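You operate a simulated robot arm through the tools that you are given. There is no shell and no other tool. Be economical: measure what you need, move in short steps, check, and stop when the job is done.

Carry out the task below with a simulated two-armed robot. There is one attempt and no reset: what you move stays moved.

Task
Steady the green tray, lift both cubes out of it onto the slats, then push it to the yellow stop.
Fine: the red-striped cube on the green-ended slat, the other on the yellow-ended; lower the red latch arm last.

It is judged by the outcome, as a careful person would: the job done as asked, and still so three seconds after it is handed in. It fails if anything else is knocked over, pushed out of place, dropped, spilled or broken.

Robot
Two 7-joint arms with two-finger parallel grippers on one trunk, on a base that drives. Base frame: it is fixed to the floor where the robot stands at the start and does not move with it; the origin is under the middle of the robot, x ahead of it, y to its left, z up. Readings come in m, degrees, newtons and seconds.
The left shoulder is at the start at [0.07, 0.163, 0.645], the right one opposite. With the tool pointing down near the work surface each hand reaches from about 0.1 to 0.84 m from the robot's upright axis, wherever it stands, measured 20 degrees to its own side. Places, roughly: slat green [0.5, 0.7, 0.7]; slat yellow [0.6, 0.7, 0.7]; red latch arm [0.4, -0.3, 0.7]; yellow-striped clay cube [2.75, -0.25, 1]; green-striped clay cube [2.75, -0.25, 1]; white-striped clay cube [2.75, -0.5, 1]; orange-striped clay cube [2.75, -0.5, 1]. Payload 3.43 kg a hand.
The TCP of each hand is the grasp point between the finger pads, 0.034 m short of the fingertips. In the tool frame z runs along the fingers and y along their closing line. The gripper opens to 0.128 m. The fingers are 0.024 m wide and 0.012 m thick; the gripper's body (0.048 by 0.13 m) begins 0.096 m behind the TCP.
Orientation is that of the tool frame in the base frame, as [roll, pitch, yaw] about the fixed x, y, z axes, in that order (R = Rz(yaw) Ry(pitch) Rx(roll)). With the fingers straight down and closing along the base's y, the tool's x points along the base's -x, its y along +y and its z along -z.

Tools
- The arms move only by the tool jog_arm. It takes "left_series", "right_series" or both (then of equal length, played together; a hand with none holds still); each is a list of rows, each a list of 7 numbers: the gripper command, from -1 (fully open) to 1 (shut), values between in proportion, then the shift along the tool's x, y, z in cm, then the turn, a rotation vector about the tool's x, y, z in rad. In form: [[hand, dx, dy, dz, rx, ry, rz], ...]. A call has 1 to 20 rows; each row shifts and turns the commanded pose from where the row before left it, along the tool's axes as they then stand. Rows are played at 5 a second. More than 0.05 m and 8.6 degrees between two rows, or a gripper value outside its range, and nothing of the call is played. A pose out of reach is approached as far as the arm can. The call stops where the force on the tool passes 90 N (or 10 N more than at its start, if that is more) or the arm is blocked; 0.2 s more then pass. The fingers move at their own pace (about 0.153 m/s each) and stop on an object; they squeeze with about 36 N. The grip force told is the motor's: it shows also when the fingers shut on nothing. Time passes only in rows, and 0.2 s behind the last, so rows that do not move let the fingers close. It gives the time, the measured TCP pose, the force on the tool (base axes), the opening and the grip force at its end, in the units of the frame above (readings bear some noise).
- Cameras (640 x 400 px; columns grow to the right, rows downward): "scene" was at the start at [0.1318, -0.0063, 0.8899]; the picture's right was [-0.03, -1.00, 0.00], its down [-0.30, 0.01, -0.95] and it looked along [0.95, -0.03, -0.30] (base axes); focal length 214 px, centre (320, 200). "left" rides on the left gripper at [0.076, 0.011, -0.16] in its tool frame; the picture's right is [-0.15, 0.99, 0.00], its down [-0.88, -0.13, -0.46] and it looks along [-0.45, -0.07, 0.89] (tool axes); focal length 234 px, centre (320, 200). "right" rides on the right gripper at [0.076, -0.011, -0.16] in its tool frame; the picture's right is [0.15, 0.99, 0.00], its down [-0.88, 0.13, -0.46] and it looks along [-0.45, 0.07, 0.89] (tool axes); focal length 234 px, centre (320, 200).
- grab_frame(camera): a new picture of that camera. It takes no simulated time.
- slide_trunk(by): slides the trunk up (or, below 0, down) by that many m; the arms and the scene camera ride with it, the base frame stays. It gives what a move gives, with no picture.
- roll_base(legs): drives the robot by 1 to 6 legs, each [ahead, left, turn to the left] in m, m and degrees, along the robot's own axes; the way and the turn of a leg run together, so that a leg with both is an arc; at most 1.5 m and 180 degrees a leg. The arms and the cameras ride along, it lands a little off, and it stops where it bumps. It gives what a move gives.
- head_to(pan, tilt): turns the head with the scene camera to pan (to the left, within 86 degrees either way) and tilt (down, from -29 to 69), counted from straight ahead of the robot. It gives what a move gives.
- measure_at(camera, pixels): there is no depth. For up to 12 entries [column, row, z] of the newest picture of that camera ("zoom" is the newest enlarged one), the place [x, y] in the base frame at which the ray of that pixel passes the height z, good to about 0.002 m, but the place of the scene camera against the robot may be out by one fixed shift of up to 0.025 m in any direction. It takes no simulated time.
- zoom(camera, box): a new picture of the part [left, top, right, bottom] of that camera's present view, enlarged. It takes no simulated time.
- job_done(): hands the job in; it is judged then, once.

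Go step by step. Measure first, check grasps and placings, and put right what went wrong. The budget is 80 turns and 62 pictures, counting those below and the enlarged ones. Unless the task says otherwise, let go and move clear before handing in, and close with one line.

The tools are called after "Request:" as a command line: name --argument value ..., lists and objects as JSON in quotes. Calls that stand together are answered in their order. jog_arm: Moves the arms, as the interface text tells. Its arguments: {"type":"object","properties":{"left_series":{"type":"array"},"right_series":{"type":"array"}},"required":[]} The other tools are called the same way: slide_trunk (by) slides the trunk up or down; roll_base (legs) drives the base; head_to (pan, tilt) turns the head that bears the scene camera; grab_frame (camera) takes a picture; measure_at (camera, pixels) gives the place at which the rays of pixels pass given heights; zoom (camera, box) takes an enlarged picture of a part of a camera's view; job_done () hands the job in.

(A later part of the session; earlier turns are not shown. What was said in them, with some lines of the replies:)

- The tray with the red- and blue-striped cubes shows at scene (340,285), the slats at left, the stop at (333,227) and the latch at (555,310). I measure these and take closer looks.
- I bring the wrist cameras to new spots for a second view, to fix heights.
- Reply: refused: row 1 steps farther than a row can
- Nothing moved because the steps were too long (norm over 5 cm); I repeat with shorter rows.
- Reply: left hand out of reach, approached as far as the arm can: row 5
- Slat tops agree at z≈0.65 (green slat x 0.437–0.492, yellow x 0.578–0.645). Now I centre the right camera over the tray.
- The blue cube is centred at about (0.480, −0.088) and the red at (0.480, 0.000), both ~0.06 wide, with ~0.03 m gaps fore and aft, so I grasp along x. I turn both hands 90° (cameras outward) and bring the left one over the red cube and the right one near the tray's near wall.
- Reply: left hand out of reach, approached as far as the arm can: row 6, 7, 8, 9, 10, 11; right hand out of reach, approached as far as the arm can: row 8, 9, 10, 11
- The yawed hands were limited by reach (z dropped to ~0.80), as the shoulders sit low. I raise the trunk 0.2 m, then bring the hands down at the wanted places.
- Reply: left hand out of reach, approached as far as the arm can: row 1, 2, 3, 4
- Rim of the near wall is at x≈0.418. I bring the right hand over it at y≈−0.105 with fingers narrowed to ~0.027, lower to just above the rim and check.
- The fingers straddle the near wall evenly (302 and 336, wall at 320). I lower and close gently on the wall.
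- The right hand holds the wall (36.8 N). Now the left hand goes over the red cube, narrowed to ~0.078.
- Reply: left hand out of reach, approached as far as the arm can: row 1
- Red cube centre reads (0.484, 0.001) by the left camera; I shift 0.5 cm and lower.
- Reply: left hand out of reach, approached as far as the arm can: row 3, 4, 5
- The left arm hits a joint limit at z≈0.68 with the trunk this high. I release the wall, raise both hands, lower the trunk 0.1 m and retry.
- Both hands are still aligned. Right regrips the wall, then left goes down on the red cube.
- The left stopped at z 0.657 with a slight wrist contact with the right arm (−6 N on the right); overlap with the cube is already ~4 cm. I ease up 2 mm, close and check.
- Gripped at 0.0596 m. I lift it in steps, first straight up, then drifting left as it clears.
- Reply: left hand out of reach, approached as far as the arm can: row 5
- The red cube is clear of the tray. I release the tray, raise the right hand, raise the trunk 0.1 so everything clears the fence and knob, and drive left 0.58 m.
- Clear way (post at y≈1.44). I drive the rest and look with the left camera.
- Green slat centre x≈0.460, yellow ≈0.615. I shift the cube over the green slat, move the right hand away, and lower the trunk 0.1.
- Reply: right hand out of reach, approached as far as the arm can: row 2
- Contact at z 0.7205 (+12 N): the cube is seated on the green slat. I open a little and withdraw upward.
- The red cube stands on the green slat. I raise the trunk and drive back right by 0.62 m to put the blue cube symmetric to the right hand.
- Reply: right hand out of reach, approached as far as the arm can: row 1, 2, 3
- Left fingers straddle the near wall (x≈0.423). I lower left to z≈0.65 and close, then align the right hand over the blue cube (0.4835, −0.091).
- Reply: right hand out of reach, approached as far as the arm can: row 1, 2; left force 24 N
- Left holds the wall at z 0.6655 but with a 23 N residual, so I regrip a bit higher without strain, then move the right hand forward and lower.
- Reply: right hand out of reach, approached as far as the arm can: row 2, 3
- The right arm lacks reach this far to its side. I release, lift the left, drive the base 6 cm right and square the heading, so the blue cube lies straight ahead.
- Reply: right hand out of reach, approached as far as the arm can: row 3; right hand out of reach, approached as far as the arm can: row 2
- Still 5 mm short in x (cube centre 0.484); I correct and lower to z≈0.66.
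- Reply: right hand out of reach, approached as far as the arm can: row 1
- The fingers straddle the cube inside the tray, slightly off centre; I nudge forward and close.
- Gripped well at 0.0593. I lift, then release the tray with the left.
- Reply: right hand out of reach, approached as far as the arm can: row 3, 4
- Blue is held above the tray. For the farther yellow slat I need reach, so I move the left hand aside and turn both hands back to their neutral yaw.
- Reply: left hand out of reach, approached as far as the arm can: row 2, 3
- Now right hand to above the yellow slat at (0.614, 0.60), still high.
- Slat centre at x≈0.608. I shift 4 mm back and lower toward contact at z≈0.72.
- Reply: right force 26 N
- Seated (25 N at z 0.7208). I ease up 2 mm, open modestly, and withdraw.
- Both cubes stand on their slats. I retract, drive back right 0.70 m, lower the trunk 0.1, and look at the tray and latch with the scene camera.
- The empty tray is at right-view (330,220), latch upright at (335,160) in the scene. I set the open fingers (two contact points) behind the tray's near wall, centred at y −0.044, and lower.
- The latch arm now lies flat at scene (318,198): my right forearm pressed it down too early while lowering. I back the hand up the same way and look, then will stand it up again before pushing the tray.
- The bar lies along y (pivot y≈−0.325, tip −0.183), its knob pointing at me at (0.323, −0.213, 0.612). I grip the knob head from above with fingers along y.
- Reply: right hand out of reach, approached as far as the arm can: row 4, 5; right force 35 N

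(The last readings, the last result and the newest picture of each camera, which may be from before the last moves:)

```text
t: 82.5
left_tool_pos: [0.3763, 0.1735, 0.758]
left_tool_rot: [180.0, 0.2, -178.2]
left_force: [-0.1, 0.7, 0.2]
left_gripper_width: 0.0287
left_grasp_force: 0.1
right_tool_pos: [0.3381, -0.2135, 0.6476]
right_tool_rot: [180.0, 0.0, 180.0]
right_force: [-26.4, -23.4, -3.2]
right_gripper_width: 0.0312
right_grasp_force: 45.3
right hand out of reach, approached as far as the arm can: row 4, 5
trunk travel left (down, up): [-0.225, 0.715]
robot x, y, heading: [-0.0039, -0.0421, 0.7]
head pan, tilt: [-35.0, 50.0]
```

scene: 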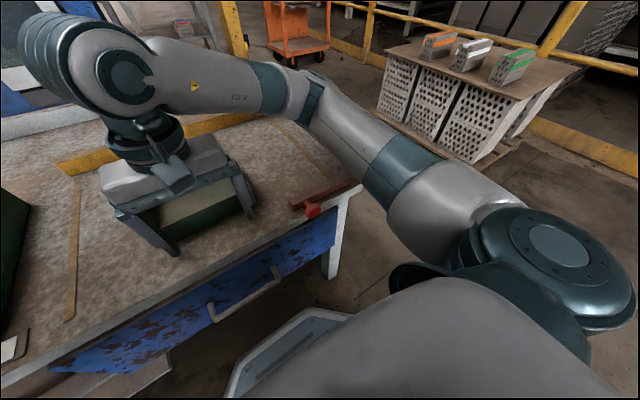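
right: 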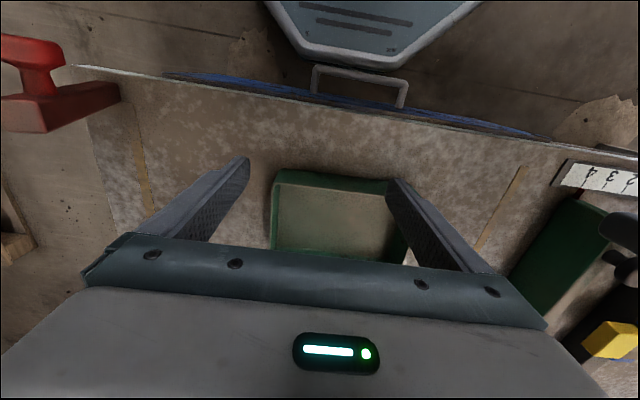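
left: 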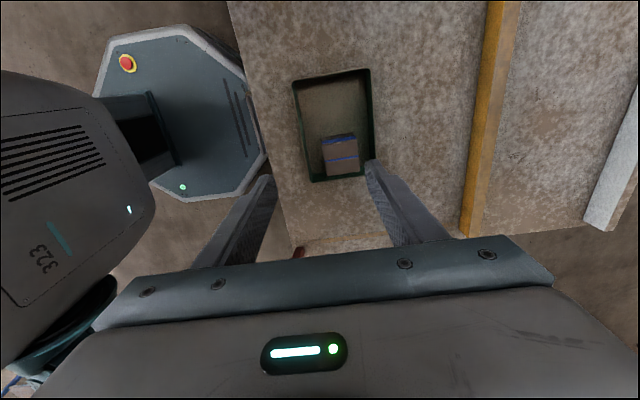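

The knob is gripped (0.031 m). I start the arc upward gently, three steps, and check forces.

Request:
jog_arm --right_series '[[1, 0, -0.17, -1.95, 0, 0, 0], [1, 0, -0.5, -1.88, 0, 0, 0], [1, 0, -0.82, -1.77, 0, 0, 0], [1, 0, 0, 0, 0, 0, 0]]'

Request:
zoom --camera "scene" --box '[200, 80, 400, 230]'

```text
t: 83.5
left_tool_pos: [0.3758, 0.1718, 0.7585]
left_tool_rot: [-180.0, 0.2, -178.4]
left_force: [0.5, 0.5, -1.0]
left_gripper_width: 0.0289
left_grasp_force: 0.1
right_tool_pos: [0.3385, -0.23, 0.7035]
right_tool_rot: [180.0, 0.0, -179.8]
right_force: [-48.7, -26.5, -26.6]
right_gripper_width: 0.0313
right_grasp_force: 44.3
trunk travel left (down, up): [-0.225, 0.715]
robot x, y, heading: [-0.0048, -0.043, 0.5]
head pan, tilt: [-35.0, 50.0]
```

```text
2.67 times, centred on (300, 155) of scene
```

zoom: 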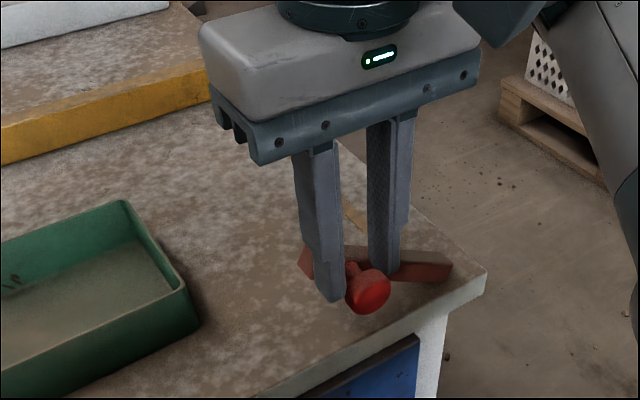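

It follows (bar ~30° up). I relieve the x-side load and continue the arc.

Request:
jog_arm --right_series '[[1, 0.5, -0.3, 0, 0, 0, 0], [1, 0.3, -1.12, -1.6, 0, 0, 0], [1, 0, -1.38, -1.38, 0, 0, 0], [1, 0, -1.6, -1.12, 0, 0, 0], [1, 0, 0, 0, 0, 0, 0]]'

```text
t: 84.7
left_tool_pos: [0.3781, 0.1778, 0.7571]
left_tool_rot: [-179.7, 0.0, -178.1]
left_force: [0.4, -0.2, -0.4]
left_gripper_width: 0.0287
left_grasp_force: 0.1
right_tool_pos: [0.3363, -0.2655, 0.7458]
right_tool_rot: [179.4, 0.6, 179.8]
right_force: [36.5, 24.7, 40.5]
right_gripper_width: 0.0269
right_grasp_force: 45.6
trunk travel left (down, up): [-0.225, 0.715]
robot x, y, heading: [-0.0023, -0.0354, 0.7]
head pan, tilt: [-35.0, 50.0]
```

The force points radially outward: the true radius is ~0.118. I correct outward and follow the rest of the arc.

Request:
jog_arm --right_series '[[1, -0.4, 0.5, -0.5, 0, 0, 0], [1, 0, -2.08, -1.12, 0, 0, 0], [1, 0, -2.24, -0.66, 0, 0, 0], [1, 0, -2.32, -0.24, 0, 0, 0], [1, 0, 0, 0, 0, 0, 0]]'

Request:
zoom --camera "scene" --box '[240, 60, 440, 210]'

```text
t: 85.9
left_tool_pos: [0.3755, 0.1758, 0.7567]
left_tool_rot: [-179.8, 0.2, -178.2]
left_force: [0.0, -0.2, 0.4]
left_gripper_width: 0.0288
left_grasp_force: 0.0
right_tool_pos: [0.3345, -0.3305, 0.7703]
right_tool_rot: [179.8, 0.3, -180.0]
right_force: [-4.8, 14.5, 27.7]
right_gripper_width: 0.0001
right_grasp_force: 33.3
trunk travel left (down, up): [-0.225, 0.715]
robot x, y, heading: [-0.0033, -0.0412, 0.5]
head pan, tilt: [-35.0, 50.0]
```

```text
2.67 times, centred on (340, 135) of scene
```

zoom: 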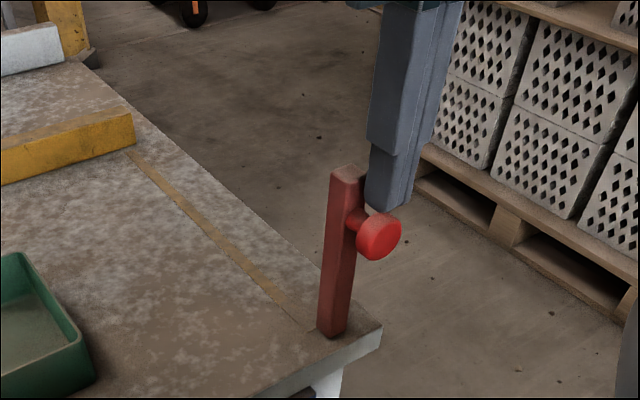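

The latch stands upright again; the closed fingers only rest on the knob. I lift off straight up, raise the trunk, and drive a little right so the left arm can push the tray without sweeping latch or fence.

Request:
jog_arm --right_series '[[1, 0, 0, -2, 0, 0, 0], [1, 0, 0, -3, 0, 0, 0], [1, 0, 0, -3, 0, 0, 0], [1, 0, 0, 0, 0, 0, 0]]'

Request:
slide_trunk --by 0.1

Request:
roll_base --legs '[[0, -0.12, -0.6]]'

Request:
jog_arm --left_series '[[-0.88, 0.8, -3, 0, 0, 0, 0], [-0.88, 0, -3.5, 0, 0, 0, 0], [-0.88, 0, -3, 0, 0, 0, 0], [-0.88, 0, 0, 4, 0, 0, 0], [-0.88, 0, 0, 4, 0, 0, 0], [-0.88, 0, 0, 0, 0, 0, 0]]'

Request:
grab_frame --camera "scene"

```text
t: 86.9
left_tool_pos: [0.3776, 0.1744, 0.757]
left_tool_rot: [-179.9, 0.1, -178.3]
left_force: [-0.4, -1.0, 0.1]
left_gripper_width: 0.0288
left_grasp_force: 0.0
right_tool_pos: [0.3333, -0.3323, 0.8501]
right_tool_rot: [179.8, 0.2, 179.8]
right_force: [-0.3, -0.6, 0.4]
right_gripper_width: 0.0
right_grasp_force: 32.8
trunk travel left (down, up): [-0.225, 0.715]
robot x, y, heading: [-0.0035, -0.0435, 0.4]
head pan, tilt: [-35.0, 50.0]
```

```text
t: 88.3
left_tool_pos: [0.377, 0.1751, 0.857]
left_tool_rot: [-179.9, 0.2, -178.2]
left_force: [0.3, 0.8, -0.6]
left_gripper_width: 0.0288
left_grasp_force: 0.1
right_tool_pos: [0.3339, -0.3315, 0.9489]
right_tool_rot: [179.6, 0.2, 179.9]
right_force: [-0.5, -1.0, -0.8]
right_gripper_width: 0.0
right_grasp_force: 33.2
trunk travel left (down, up): [-0.325, 0.615]
robot x, y, heading: [-0.0049, -0.0394, 0.6]
head pan, tilt: [-35.0, 50.0]
```

```text
t: 89.5
left_tool_pos: [0.3797, 0.0534, 0.8565]
left_tool_rot: [-180.0, 0.1, -178.6]
left_force: [-0.2, -0.5, 0.5]
left_gripper_width: 0.0287
left_grasp_force: 0.0
right_tool_pos: [0.3326, -0.4542, 0.9491]
right_tool_rot: [179.8, 0.3, 179.5]
right_force: [-0.4, 0.5, 0.0]
right_gripper_width: 0.0
right_grasp_force: 32.9
trunk travel left (down, up): [-0.325, 0.615]
robot x, y, heading: [-0.0063, -0.159, 0.4]
head pan, tilt: [-35.0, 50.0]
```

```text
t: 90.9
left_tool_pos: [0.3748, -0.0398, 0.7803]
left_tool_rot: [-179.8, 0.1, -178.6]
left_force: [0.5, -0.4, -0.3]
left_gripper_width: 0.1201
left_grasp_force: 0.0
right_tool_pos: [0.3321, -0.4522, 0.9503]
right_tool_rot: [179.8, 0.3, 179.5]
right_force: [0.5, -0.5, 0.4]
right_gripper_width: 0.0003
right_grasp_force: 33.1
trunk travel left (down, up): [-0.325, 0.615]
robot x, y, heading: [-0.0017, -0.1578, 0.1]
head pan, tilt: [-35.0, 50.0]
```

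```text
4 pictures are left
```

scene: 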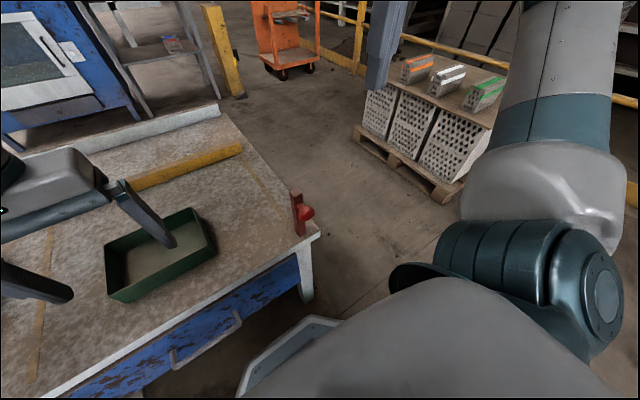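

The latch is upright and clear. I lower the left hand behind the tray.

Request:
jog_arm --left_series '[[-0.88, 0, -0.4, 0, 0, 0, 0.024], [-0.88, 0, 0, 4, 0, 0, 0], [-0.88, 0, 0, 4, 0, 0, 0], [-0.88, 0, 0, 3, 0, 0, 0], [-0.88, 0, 0, 2.3, 0, 0, 0], [-0.88, 0, 0, 0, 0, 0, 0]]'

```text
t: 92.3
left_tool_pos: [0.3877, -0.0544, 0.6757]
left_tool_rot: [179.3, 4.3, 179.4]
left_force: [0.0, 1.4, 0.2]
left_gripper_width: 0.1204
left_grasp_force: 0.1
right_tool_pos: [0.3268, -0.4648, 0.9509]
right_tool_rot: [178.9, 0.7, 178.9]
right_force: [0.0, 0.3, 0.1]
right_gripper_width: 0.0002
right_grasp_force: 33.2
trunk travel left (down, up): [-0.325, 0.615]
robot x, y, heading: [0.0013, -0.1597, -0.7]
head pan, tilt: [-35.0, 50.0]
```

The left stopped at z 0.676 with the whole base nudged, so some link touches something. I back up 4 cm and look to the left.

Request:
jog_arm --left_series '[[-0.88, 0, 0, -2.5, 0, 0, 0], [-0.88, 0, 0, -2.5, 0, 0, 0], [-0.88, 0, 0, 0, 0, 0, 0]]'

Request:
head_to --pan 20 --tilt 48

Request:
grab_frame --camera "scene"

```text
t: 93.1
left_tool_pos: [0.3684, -0.0473, 0.6911]
left_tool_rot: [-179.9, 0.1, -179.8]
left_force: [-0.2, 0.3, -1.3]
left_gripper_width: 0.1202
left_grasp_force: 0.1
right_tool_pos: [0.3285, -0.4541, 0.9482]
right_tool_rot: [179.7, 0.4, 179.7]
right_force: [-0.7, -0.6, -0.1]
right_gripper_width: 0.0
right_grasp_force: 32.8
trunk travel left (down, up): [-0.325, 0.615]
robot x, y, heading: [-0.0044, -0.1569, 0.6]
head pan, tilt: [-35.0, 50.0]
```

```text
t: 94.3
left_tool_pos: [0.374, -0.0455, 0.6931]
left_tool_rot: [-179.9, 0.1, 180.0]
left_force: [0.5, -0.3, -0.6]
left_gripper_width: 0.12
left_grasp_force: 0.0
right_tool_pos: [0.3338, -0.4525, 0.9506]
right_tool_rot: [179.7, 0.3, 179.6]
right_force: [0.3, 0.4, -0.6]
right_gripper_width: 0.0001
right_grasp_force: 32.5
trunk travel left (down, up): [-0.325, 0.615]
robot x, y, heading: [-0.0005, -0.1616, 0.4]
head pan, tilt: [20.0, 48.0]
```

```text
3 pictures are left
```

scene: 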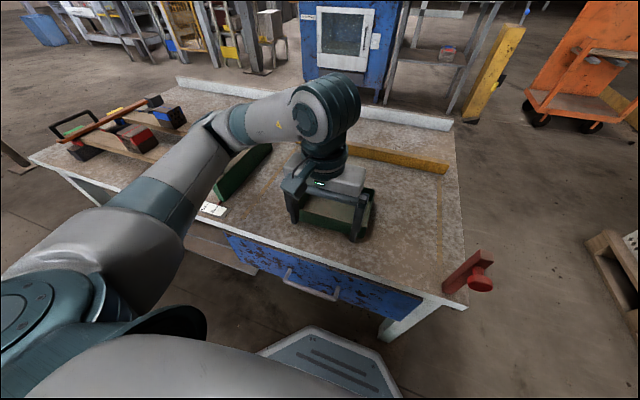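

The left elbow/upper arm was meeting the table's near edge. Instead I raise the trunk, reach farther and push the tray's far wall from inside with spread fingers, which keeps the elbow off the table.

Request:
jog_arm --left_series '[[-0.41, 0, 0, -3, 0, 0, 0], [-0.41, 0, 0, -3, 0, 0, 0], [-0.41, 0, 0, 0, 0, 0, 0]]'

Request:
slide_trunk --by 0.1

Request:
jog_arm --left_series '[[-0.41, -4, 0, 0, 0, 0, 0], [-0.41, -4, 0, 0, 0, 0, 0], [-0.41, -4, 0, 0, 0, 0, 0], [-0.41, -0.6, 0, 3, 0, 0, 0], [-0.41, 0, 0, 4, 0, 0, 0], [-0.41, 0, 0, 4, 0, 0, 0], [-0.41, 0, 0, 0, 0, 0, 0]]'

```text
t: 95.1
left_tool_pos: [0.3716, -0.0454, 0.7537]
left_tool_rot: [-179.8, 0.0, 180.0]
left_force: [-0.5, -0.8, 0.8]
left_gripper_width: 0.0903
left_grasp_force: 0.1
right_tool_pos: [0.3312, -0.4522, 0.9494]
right_tool_rot: [179.8, 0.4, 179.5]
right_force: [0.6, 0.1, -1.1]
right_gripper_width: 0.0
right_grasp_force: 32.8
trunk travel left (down, up): [-0.325, 0.615]
robot x, y, heading: [-0.0015, -0.1572, 0.3]
head pan, tilt: [20.0, 48.0]
```

```text
t: 96.5
left_tool_pos: [0.3718, -0.0451, 0.8522]
left_tool_rot: [-180.0, 0.1, -180.0]
left_force: [-0.2, -0.8, -1.2]
left_gripper_width: 0.0906
left_grasp_force: 0.0
right_tool_pos: [0.3326, -0.4523, 1.0498]
right_tool_rot: [179.7, 0.2, 179.5]
right_force: [0.2, -0.2, -0.2]
right_gripper_width: 0.0001
right_grasp_force: 32.8
trunk travel left (down, up): [-0.425, 0.515]
robot x, y, heading: [-0.0018, -0.162, 0.2]
head pan, tilt: [20.0, 48.0]
```

```text
t: 98.1
left_tool_pos: [0.4981, -0.0466, 0.743]
left_tool_rot: [-179.9, 0.1, 180.0]
left_force: [-0.1, 0.2, -0.9]
left_gripper_width: 0.0903
left_grasp_force: 0.2
right_tool_pos: [0.3326, -0.4522, 1.0509]
right_tool_rot: [179.8, 0.4, 179.5]
right_force: [-0.8, 0.2, 0.8]
right_gripper_width: 0.0
right_grasp_force: 33.0
trunk travel left (down, up): [-0.425, 0.515]
robot x, y, heading: [0.0006, -0.1576, 0.3]
head pan, tilt: [20.0, 48.0]
```

Good alignment; I lower into the tray to z≈0.655 (tips ~0.62).

Request:
jog_arm --left_series '[[-0.41, 0, 0, 3, 0, 0, 0], [-0.41, 0, 0, 3, 0, 0, 0], [-0.41, 0, 0, 2.7, 0, 0, 0], [-0.41, 0, 0, 0, 0, 0, 0]]'

```text
t: 99.1
left_tool_pos: [0.4981, -0.0472, 0.6555]
left_tool_rot: [-179.9, 0.0, -180.0]
left_force: [-0.3, 0.5, -0.1]
left_gripper_width: 0.0902
left_grasp_force: 0.0
right_tool_pos: [0.333, -0.4527, 1.0498]
right_tool_rot: [179.6, 0.2, 179.5]
right_force: [-0.6, -0.2, -0.2]
right_gripper_width: 0.0
right_grasp_force: 32.3
trunk travel left (down, up): [-0.425, 0.515]
robot x, y, heading: [-0.0044, -0.1573, 0.3]
head pan, tilt: [20.0, 48.0]
```

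Free of contact. I push forward in 2 cm steps.

Request:
jog_arm --left_series '[[-0.41, -2, 0, 0, 0, 0, 0], [-0.41, -1.5, 0, 0, 0, 0, 0], [-0.41, -1.5, 0, 0, 0, 0, 0], [-0.41, -1.5, 0, 0, 0, 0, 0], [-0.41, -1.5, 0, 0, 0, 0, 0], [-0.41, -1.5, 0, 0, 0, 0, 0], [-0.41, -1.5, 0, 0, 0, 0, 0], [-0.41, -1.5, 0, 0, 0, 0, 0], [-0.41, -1.5, 0, 0, 0, 0, 0], [-0.41, -1.5, 0, 0, 0, 0, 0], [-0.41, -1.5, 0, 0, 0, 0, 0], [-0.41, 0, 0, 0, 0, 0, 0]]'

```text
t: 101.7
left_tool_pos: [0.6708, -0.0471, 0.6565]
left_tool_rot: [-179.9, 0.1, -180.0]
left_force: [0.1, 0.2, 0.8]
left_gripper_width: 0.0902
left_grasp_force: 0.0
right_tool_pos: [0.3315, -0.4533, 1.0503]
right_tool_rot: [179.7, 0.4, 179.5]
right_force: [0.7, 0.0, 0.0]
right_gripper_width: 0.0
right_grasp_force: 32.6
trunk travel left (down, up): [-0.425, 0.515]
robot x, y, heading: [-0.003, -0.1575, 0.3]
head pan, tilt: [20.0, 48.0]
```

Request:
jog_arm --left_series '[[-0.41, -1, 0, 0, 0, 0, 0], [-0.41, -1, 0, 0, 0, 0, 0], [-0.41, -0.7, 0, 0, 0, 0, 0], [-0.41, -0.5, 0, 0, 0, 0, 0], [-0.41, -0.4, 0, 0, 0, 0, 0]]'

```text
t: 102.9
left_tool_pos: [0.7057, -0.045, 0.6553]
left_tool_rot: [-179.8, 0.0, -179.8]
left_force: [-1.0, 0.1, 1.3]
left_gripper_width: 0.0898
left_grasp_force: 0.0
right_tool_pos: [0.3315, -0.4526, 1.0501]
right_tool_rot: [179.8, 0.2, 179.5]
right_force: [0.5, 0.5, -0.5]
right_gripper_width: 0.0
right_grasp_force: 33.0
trunk travel left (down, up): [-0.425, 0.515]
robot x, y, heading: [-0.0038, -0.1619, 0.6]
head pan, tilt: [20.0, 48.0]
```

Request:
jog_arm --left_series '[[-0.41, -0.4, 0, 0, 0, 0, 0], [-0.41, -0.4, 0, 0, 0, 0, 0], [-0.41, -0.4, 0, 0, 0, 0, 0]]'

```text
t: 103.7
left_tool_pos: [0.7172, -0.0462, 0.6562]
left_tool_rot: [-179.9, 0.2, 180.0]
left_force: [-0.4, -0.3, 0.1]
left_gripper_width: 0.0902
left_grasp_force: 0.0
right_tool_pos: [0.333, -0.452, 1.0501]
right_tool_rot: [179.7, 0.3, 179.6]
right_force: [-0.9, 0.6, -0.4]
right_gripper_width: 0.0
right_grasp_force: 33.0
trunk travel left (down, up): [-0.425, 0.515]
robot x, y, heading: [-0.0059, -0.1586, 0.0]
head pan, tilt: [20.0, 48.0]
```

Request:
jog_arm --left_series '[[-0.41, -0.4, 0, 0, 0, 0, 0], [-0.41, -0.3, 0, 0, 0, 0, 0]]'

Request:
grab_frame --camera "left"

```text
t: 104.3
left_tool_pos: [0.7241, -0.0463, 0.6574]
left_tool_rot: [-179.9, 0.1, 179.9]
left_force: [-1.0, -0.2, -0.2]
left_gripper_width: 0.0901
left_grasp_force: 0.0
right_tool_pos: [0.3326, -0.452, 1.0502]
right_tool_rot: [179.7, 0.2, 179.5]
right_force: [0.1, 0.1, -0.6]
right_gripper_width: 0.0001
right_grasp_force: 33.3
trunk travel left (down, up): [-0.425, 0.515]
robot x, y, heading: [-0.0025, -0.1609, 0.2]
head pan, tilt: [20.0, 48.0]
```

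```text
2 pictures are left
```

left: 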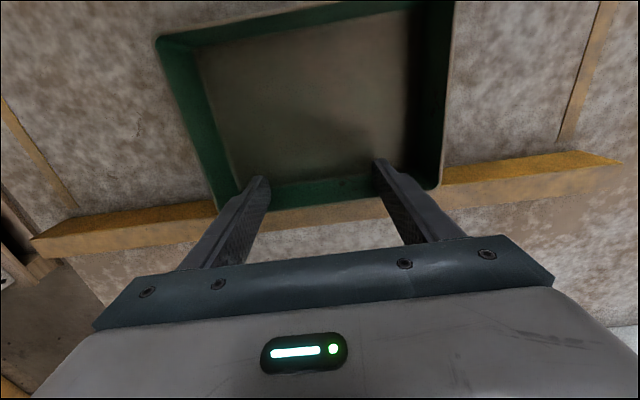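

Request:
measure_at --camera "left" --pixels '[[76, 217, 0.62], [460, 168, 0.62], [552, 156, 0.62], [100, 215, 0.62], [440, 188, 0.657], [430, 188, 0.657], [320, 200, 0.657], [450, 184, 0.62]]'

Request:
jog_arm --left_series '[[-0.41, -0.4, 0, 0, 0, 0, 0], [-0.41, -0.4, 0, 0, 0, 0, 0]]'

```text
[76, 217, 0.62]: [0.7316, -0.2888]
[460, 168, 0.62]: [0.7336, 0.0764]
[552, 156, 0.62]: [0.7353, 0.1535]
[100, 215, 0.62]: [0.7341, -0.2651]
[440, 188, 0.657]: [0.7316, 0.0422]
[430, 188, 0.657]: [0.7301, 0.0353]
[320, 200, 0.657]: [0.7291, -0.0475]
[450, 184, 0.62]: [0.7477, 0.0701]
```

```text
t: 104.9
left_tool_pos: [0.7256, -0.0463, 0.6562]
left_tool_rot: [179.9, -0.5, -179.9]
left_force: [-54.0, 5.4, -1.2]
left_gripper_width: 0.09
left_grasp_force: 0.0
right_tool_pos: [0.3268, -0.4504, 1.0521]
right_tool_rot: [179.7, 0.5, 179.6]
right_force: [-0.4, -0.1, 0.2]
right_gripper_width: 0.0
right_grasp_force: 33.0
trunk travel left (down, up): [-0.425, 0.515]
robot x, y, heading: [-0.0045, -0.1574, 0.3]
head pan, tilt: [20.0, 48.0]
```

54 N: the tray is firmly against the stop. I back the fingers off and lift the left hand clear, and bring the right hand beside the latch (its −y side).

Request:
jog_arm --left_series '[[-0.41, 1.2, 0, 0, 0, 0, 0], [-0.41, 1.0, 0, 0, 0, 0, 0], [-0.41, 0, 0, -3, 0, 0, 0], [-0.41, 0, 0, -4, 0, 0, 0], [-0.41, 0, 0, -4, 0, 0, 0], [-0.41, 4, 0, -3, 0, 0, 0], [-0.41, 4, 0, 0, 0, 0, 0], [-0.41, 4, 0, 0, 0, 0, 0], [-0.41, 0, 4, 0, 0, 0, 0], [-0.41, 0, 4, 0, 0, 0, 0], [-0.41, 0, 0, 0, 0, 0, 0]]'

Request:
jog_arm --right_series '[[1, -2.5, 1.2, 0, 0, 0, 0], [1, 0, 0, 4, 0, 0, 0], [1, 0, 0, 4, 0, 0, 0], [1, 0, 0, 4, 0, 0, 0], [1, 0, 0, 4, 0, 0, 0], [1, 0, 0, 4, 0, 0, 0], [1, 0, 0, 4, 0, 0, 0], [1, 0, 0, 4, 0, 0, 0], [1, 0, 0, 3.5, 0, 0, 0], [1, 0, 0, 0, 0, 0, 0]]'

```text
t: 107.3
left_tool_pos: [0.5878, 0.0357, 0.7961]
left_tool_rot: [-179.9, 0.0, 180.0]
left_force: [0.1, -0.2, 0.1]
left_gripper_width: 0.0902
left_grasp_force: 0.0
right_tool_pos: [0.3312, -0.4535, 1.0499]
right_tool_rot: [179.8, 0.2, 179.5]
right_force: [0.0, 0.1, -0.2]
right_gripper_width: 0.0001
right_grasp_force: 32.7
trunk travel left (down, up): [-0.425, 0.515]
robot x, y, heading: [-0.0053, -0.1578, -0.1]
head pan, tilt: [20.0, 48.0]
```

```text
t: 109.5
left_tool_pos: [0.588, 0.0345, 0.7971]
left_tool_rot: [-179.8, 0.1, 180.0]
left_force: [0.2, -0.4, 0.4]
left_gripper_width: 0.0901
left_grasp_force: 0.1
right_tool_pos: [0.3766, -0.4391, 0.7404]
right_tool_rot: [179.6, 0.1, 179.6]
right_force: [0.1, 0.6, 0.8]
right_gripper_width: 0.0
right_grasp_force: 32.7
right hand out of reach, approached as far as the arm can: row 8, 9
trunk travel left (down, up): [-0.425, 0.515]
robot x, y, heading: [-0.0062, -0.1586, 0.6]
head pan, tilt: [20.0, 48.0]
```

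Request:
jog_arm --right_series '[[1, 1.3, 0, 0, 0, 0, 0], [1, 0, 0, 0, 0, 0, 0]]'

Request:
zoom --camera "right" --box '[220, 0, 540, 200]'

```text
t: 110.1
left_tool_pos: [0.5888, 0.0354, 0.7972]
left_tool_rot: [-179.9, 0.2, -179.9]
left_force: [0.7, -0.7, -0.8]
left_gripper_width: 0.09
left_grasp_force: 0.0
right_tool_pos: [0.376, -0.439, 0.7417]
right_tool_rot: [179.6, 0.2, 179.5]
right_force: [0.4, -0.8, 0.4]
right_gripper_width: 0.0
right_grasp_force: 32.9
right hand out of reach, approached as far as the arm can: row 1
trunk travel left (down, up): [-0.425, 0.515]
robot x, y, heading: [-0.0067, -0.1577, -0.0]
head pan, tilt: [20.0, 48.0]
```

```text
2.00 times, centred on (380, 100) of right
```

zoom: 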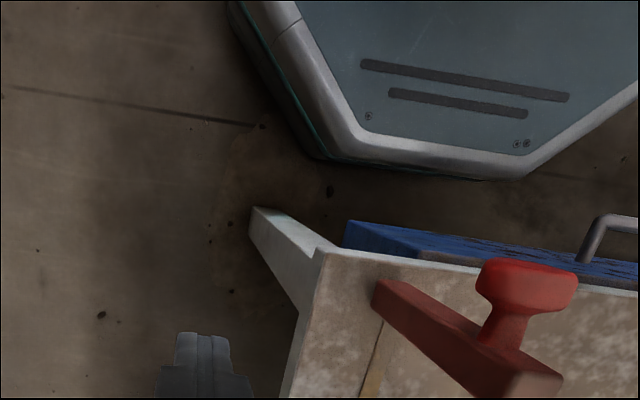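

Request:
measure_at --camera "zoom" --pixels '[[375, 305, 0.6], [560, 375, 0.75], [510, 385, 0.75], [530, 285, 0.72], [560, 375, 0.7], [530, 285, 0.67], [560, 375, 0.65], [530, 285, 0.62]]'

```text
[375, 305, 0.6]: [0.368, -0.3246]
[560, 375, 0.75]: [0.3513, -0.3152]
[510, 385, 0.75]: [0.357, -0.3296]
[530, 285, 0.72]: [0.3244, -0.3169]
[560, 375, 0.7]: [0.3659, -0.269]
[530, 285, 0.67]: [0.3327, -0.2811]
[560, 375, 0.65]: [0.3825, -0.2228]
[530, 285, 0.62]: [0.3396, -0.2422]
```

The latch is upright (top at y≈−0.32, x≈0.355). I back the base 1.7 cm to line up in x, then push the bar's upper part toward +y.

Request:
roll_base --legs '[[-0.018, 0, 0]]'

Request:
jog_arm --right_series '[[1, 0, 3, 0, 0, 0, 0], [1, 0, 3, 0, 0, 0, 0], [1, 0, 2, 0, 0, 0, 0], [1, 0, 1.5, 0, 0, 0, 0], [1, 0, 1.5, 0, 0, 0, 0], [1, 0, 1.5, 0.3, 0, 0, 0], [1, 0, 1.5, 0.6, 0, 0, 0], [1, 0, 1.5, 0.8, 0, 0, 0], [1, 0, 0, 0, 0, 0, 0]]'

```text
t: 110.8
left_tool_pos: [0.5693, 0.0347, 0.7965]
left_tool_rot: [-179.9, 0.2, 180.0]
left_force: [-0.9, 0.2, 0.4]
left_gripper_width: 0.0903
left_grasp_force: 0.1
right_tool_pos: [0.3578, -0.4398, 0.7403]
right_tool_rot: [179.7, 0.2, 179.6]
right_force: [0.0, 0.0, 0.3]
right_gripper_width: 0.0
right_grasp_force: 33.1
trunk travel left (down, up): [-0.425, 0.515]
robot x, y, heading: [-0.0193, -0.1557, 0.1]
head pan, tilt: [20.0, 48.0]
```

```text
t: 112.8
left_tool_pos: [0.5702, 0.0343, 0.7967]
left_tool_rot: [-179.9, 0.0, 180.0]
left_force: [-0.4, 0.3, 0.2]
left_gripper_width: 0.09
left_grasp_force: 0.0
right_tool_pos: [0.3577, -0.283, 0.7267]
right_tool_rot: [179.7, 0.3, 179.5]
right_force: [-0.5, 0.3, -0.3]
right_gripper_width: 0.0
right_grasp_force: 33.1
trunk travel left (down, up): [-0.425, 0.515]
robot x, y, heading: [-0.0219, -0.1577, 0.1]
head pan, tilt: [20.0, 48.0]
```

No load now; the bar has gone past. I move over its lying place (y≈−0.23) and press down gently until contact.

Request:
jog_arm --right_series '[[1, 0, 2.5, 0, 0, 0, 0], [1, 0, 2.5, 0.5, 0, 0, 0], [1, 0, 0, 1.5, 0, 0, 0], [1, 0, 0, 1.5, 0, 0, 0], [1, 0, 0, 1.5, 0, 0, 0], [1, 0, 0, 1, 0, 0, 0], [1, 0, 0, 0, 0, 0, 0]]'

```text
t: 114.4
left_tool_pos: [0.5702, 0.0333, 0.7972]
left_tool_rot: [-179.9, 0.1, 179.9]
left_force: [0.1, 0.1, -0.1]
left_gripper_width: 0.0904
left_grasp_force: 0.1
right_tool_pos: [0.3602, -0.2356, 0.6654]
right_tool_rot: [179.7, 0.2, 179.6]
right_force: [0.2, -0.5, -0.2]
right_gripper_width: 0.0003
right_grasp_force: 33.5
trunk travel left (down, up): [-0.425, 0.515]
robot x, y, heading: [-0.017, -0.1617, 0.3]
head pan, tilt: [20.0, 48.0]
```

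Request:
jog_arm --right_series '[[1, 0, 0, 0.5, 0, 0, 0], [1, 0, 0, 0.4, 0, 0, 0], [1, 0, 0, 0.3, 0, 0, 0], [1, 0, 0, 0, 0, 0, 0]]'

```text
t: 115.4
left_tool_pos: [0.5673, 0.0325, 0.7984]
left_tool_rot: [-179.9, 0.3, 179.9]
left_force: [0.5, 0.3, -0.5]
left_gripper_width: 0.0901
left_grasp_force: 0.2
right_tool_pos: [0.3601, -0.2344, 0.6599]
right_tool_rot: [179.6, 1.1, 179.6]
right_force: [-16.8, -9.8, 57.3]
right_gripper_width: 0.0002
right_grasp_force: 33.1
trunk travel left (down, up): [-0.425, 0.515]
robot x, y, heading: [-0.0208, -0.1582, 0.1]
head pan, tilt: [20.0, 48.0]
stopped in row 4 (right hand): the force on the tool passed its limit (the readings are from after the stop); the commanded pose is now the measured one
```

Contact with 57 N at tip z≈0.626: the bar is flat on the table. I raise the right hand straight up and clear, then take the last look.

Request:
jog_arm --right_series '[[1, 0, 0, -2, 0, 0, 0], [1, 0, 0, -4, 0, 0, 0], [1, 0, 0, -4, 0, 0, 0], [1, 0, 0, -4, 0, 0, 0], [1, 0, 0, -4, 0, 0, 0], [1, 0, -4, 0, 0, 0, 0], [1, 0, -4, 0, 0, 0, 0], [1, 0, -4, 0, 0, 0, 0], [1, 0, -3, 0, 0, 0, 0], [1, 0, 0, 0, 0, 0, 0]]'

Request:
head_to --pan 12 --tilt 42

Request:
grab_frame --camera "scene"

```text
t: 117.6
left_tool_pos: [0.5702, 0.0327, 0.7961]
left_tool_rot: [-179.9, 0.1, 179.9]
left_force: [-0.3, -0.3, -0.4]
left_gripper_width: 0.0903
left_grasp_force: 0.0
right_tool_pos: [0.3594, -0.3852, 0.8367]
right_tool_rot: [179.7, 0.7, 179.4]
right_force: [0.0, 0.0, 0.1]
right_gripper_width: 0.0
right_grasp_force: 33.1
trunk travel left (down, up): [-0.425, 0.515]
robot x, y, heading: [-0.0214, -0.161, 0.1]
head pan, tilt: [20.0, 48.0]
```

```text
t: 118.2
left_tool_pos: [0.5704, 0.034, 0.7964]
left_tool_rot: [-179.9, 0.1, 179.9]
left_force: [0.0, -0.4, 0.1]
left_gripper_width: 0.0903
left_grasp_force: 0.1
right_tool_pos: [0.3589, -0.3844, 0.8361]
right_tool_rot: [179.7, 0.7, 179.5]
right_force: [0.8, -0.1, -0.6]
right_gripper_width: 0.0002
right_grasp_force: 33.0
trunk travel left (down, up): [-0.425, 0.515]
robot x, y, heading: [-0.0198, -0.1594, 0.2]
head pan, tilt: [12.0, 42.0]
```

```text
0 pictures are left
```

scene: 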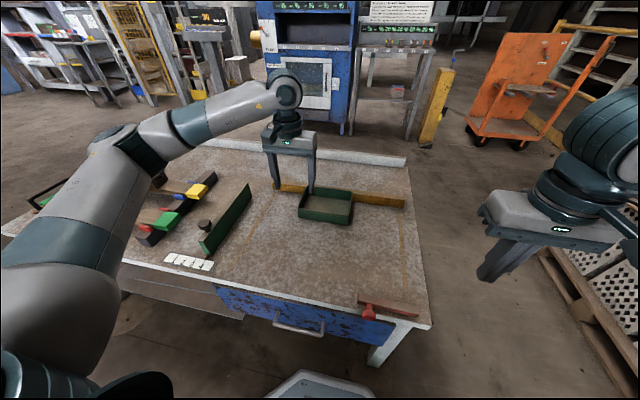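

The last picture shows the tray against the yellow stop (328,205), the latch arm flat (388,308) and both hands clear; the cubes were last seen on their slats. I hand in.

Request:
job_done

```text
The job is handed in.
```

The job is handed in: the red-striped cube is on the green-ended slat, the blue-striped one on the yellow-ended slat, the tray is against the yellow stop, and the latch arm was lowered last. My right arm knocked the latch down early, before the tray was pushed, so I stood it back up, pushed the tray, and then lowered it. The cubes were hidden by the left arm in the final picture; I last saw them in place right after setting the blue one down.
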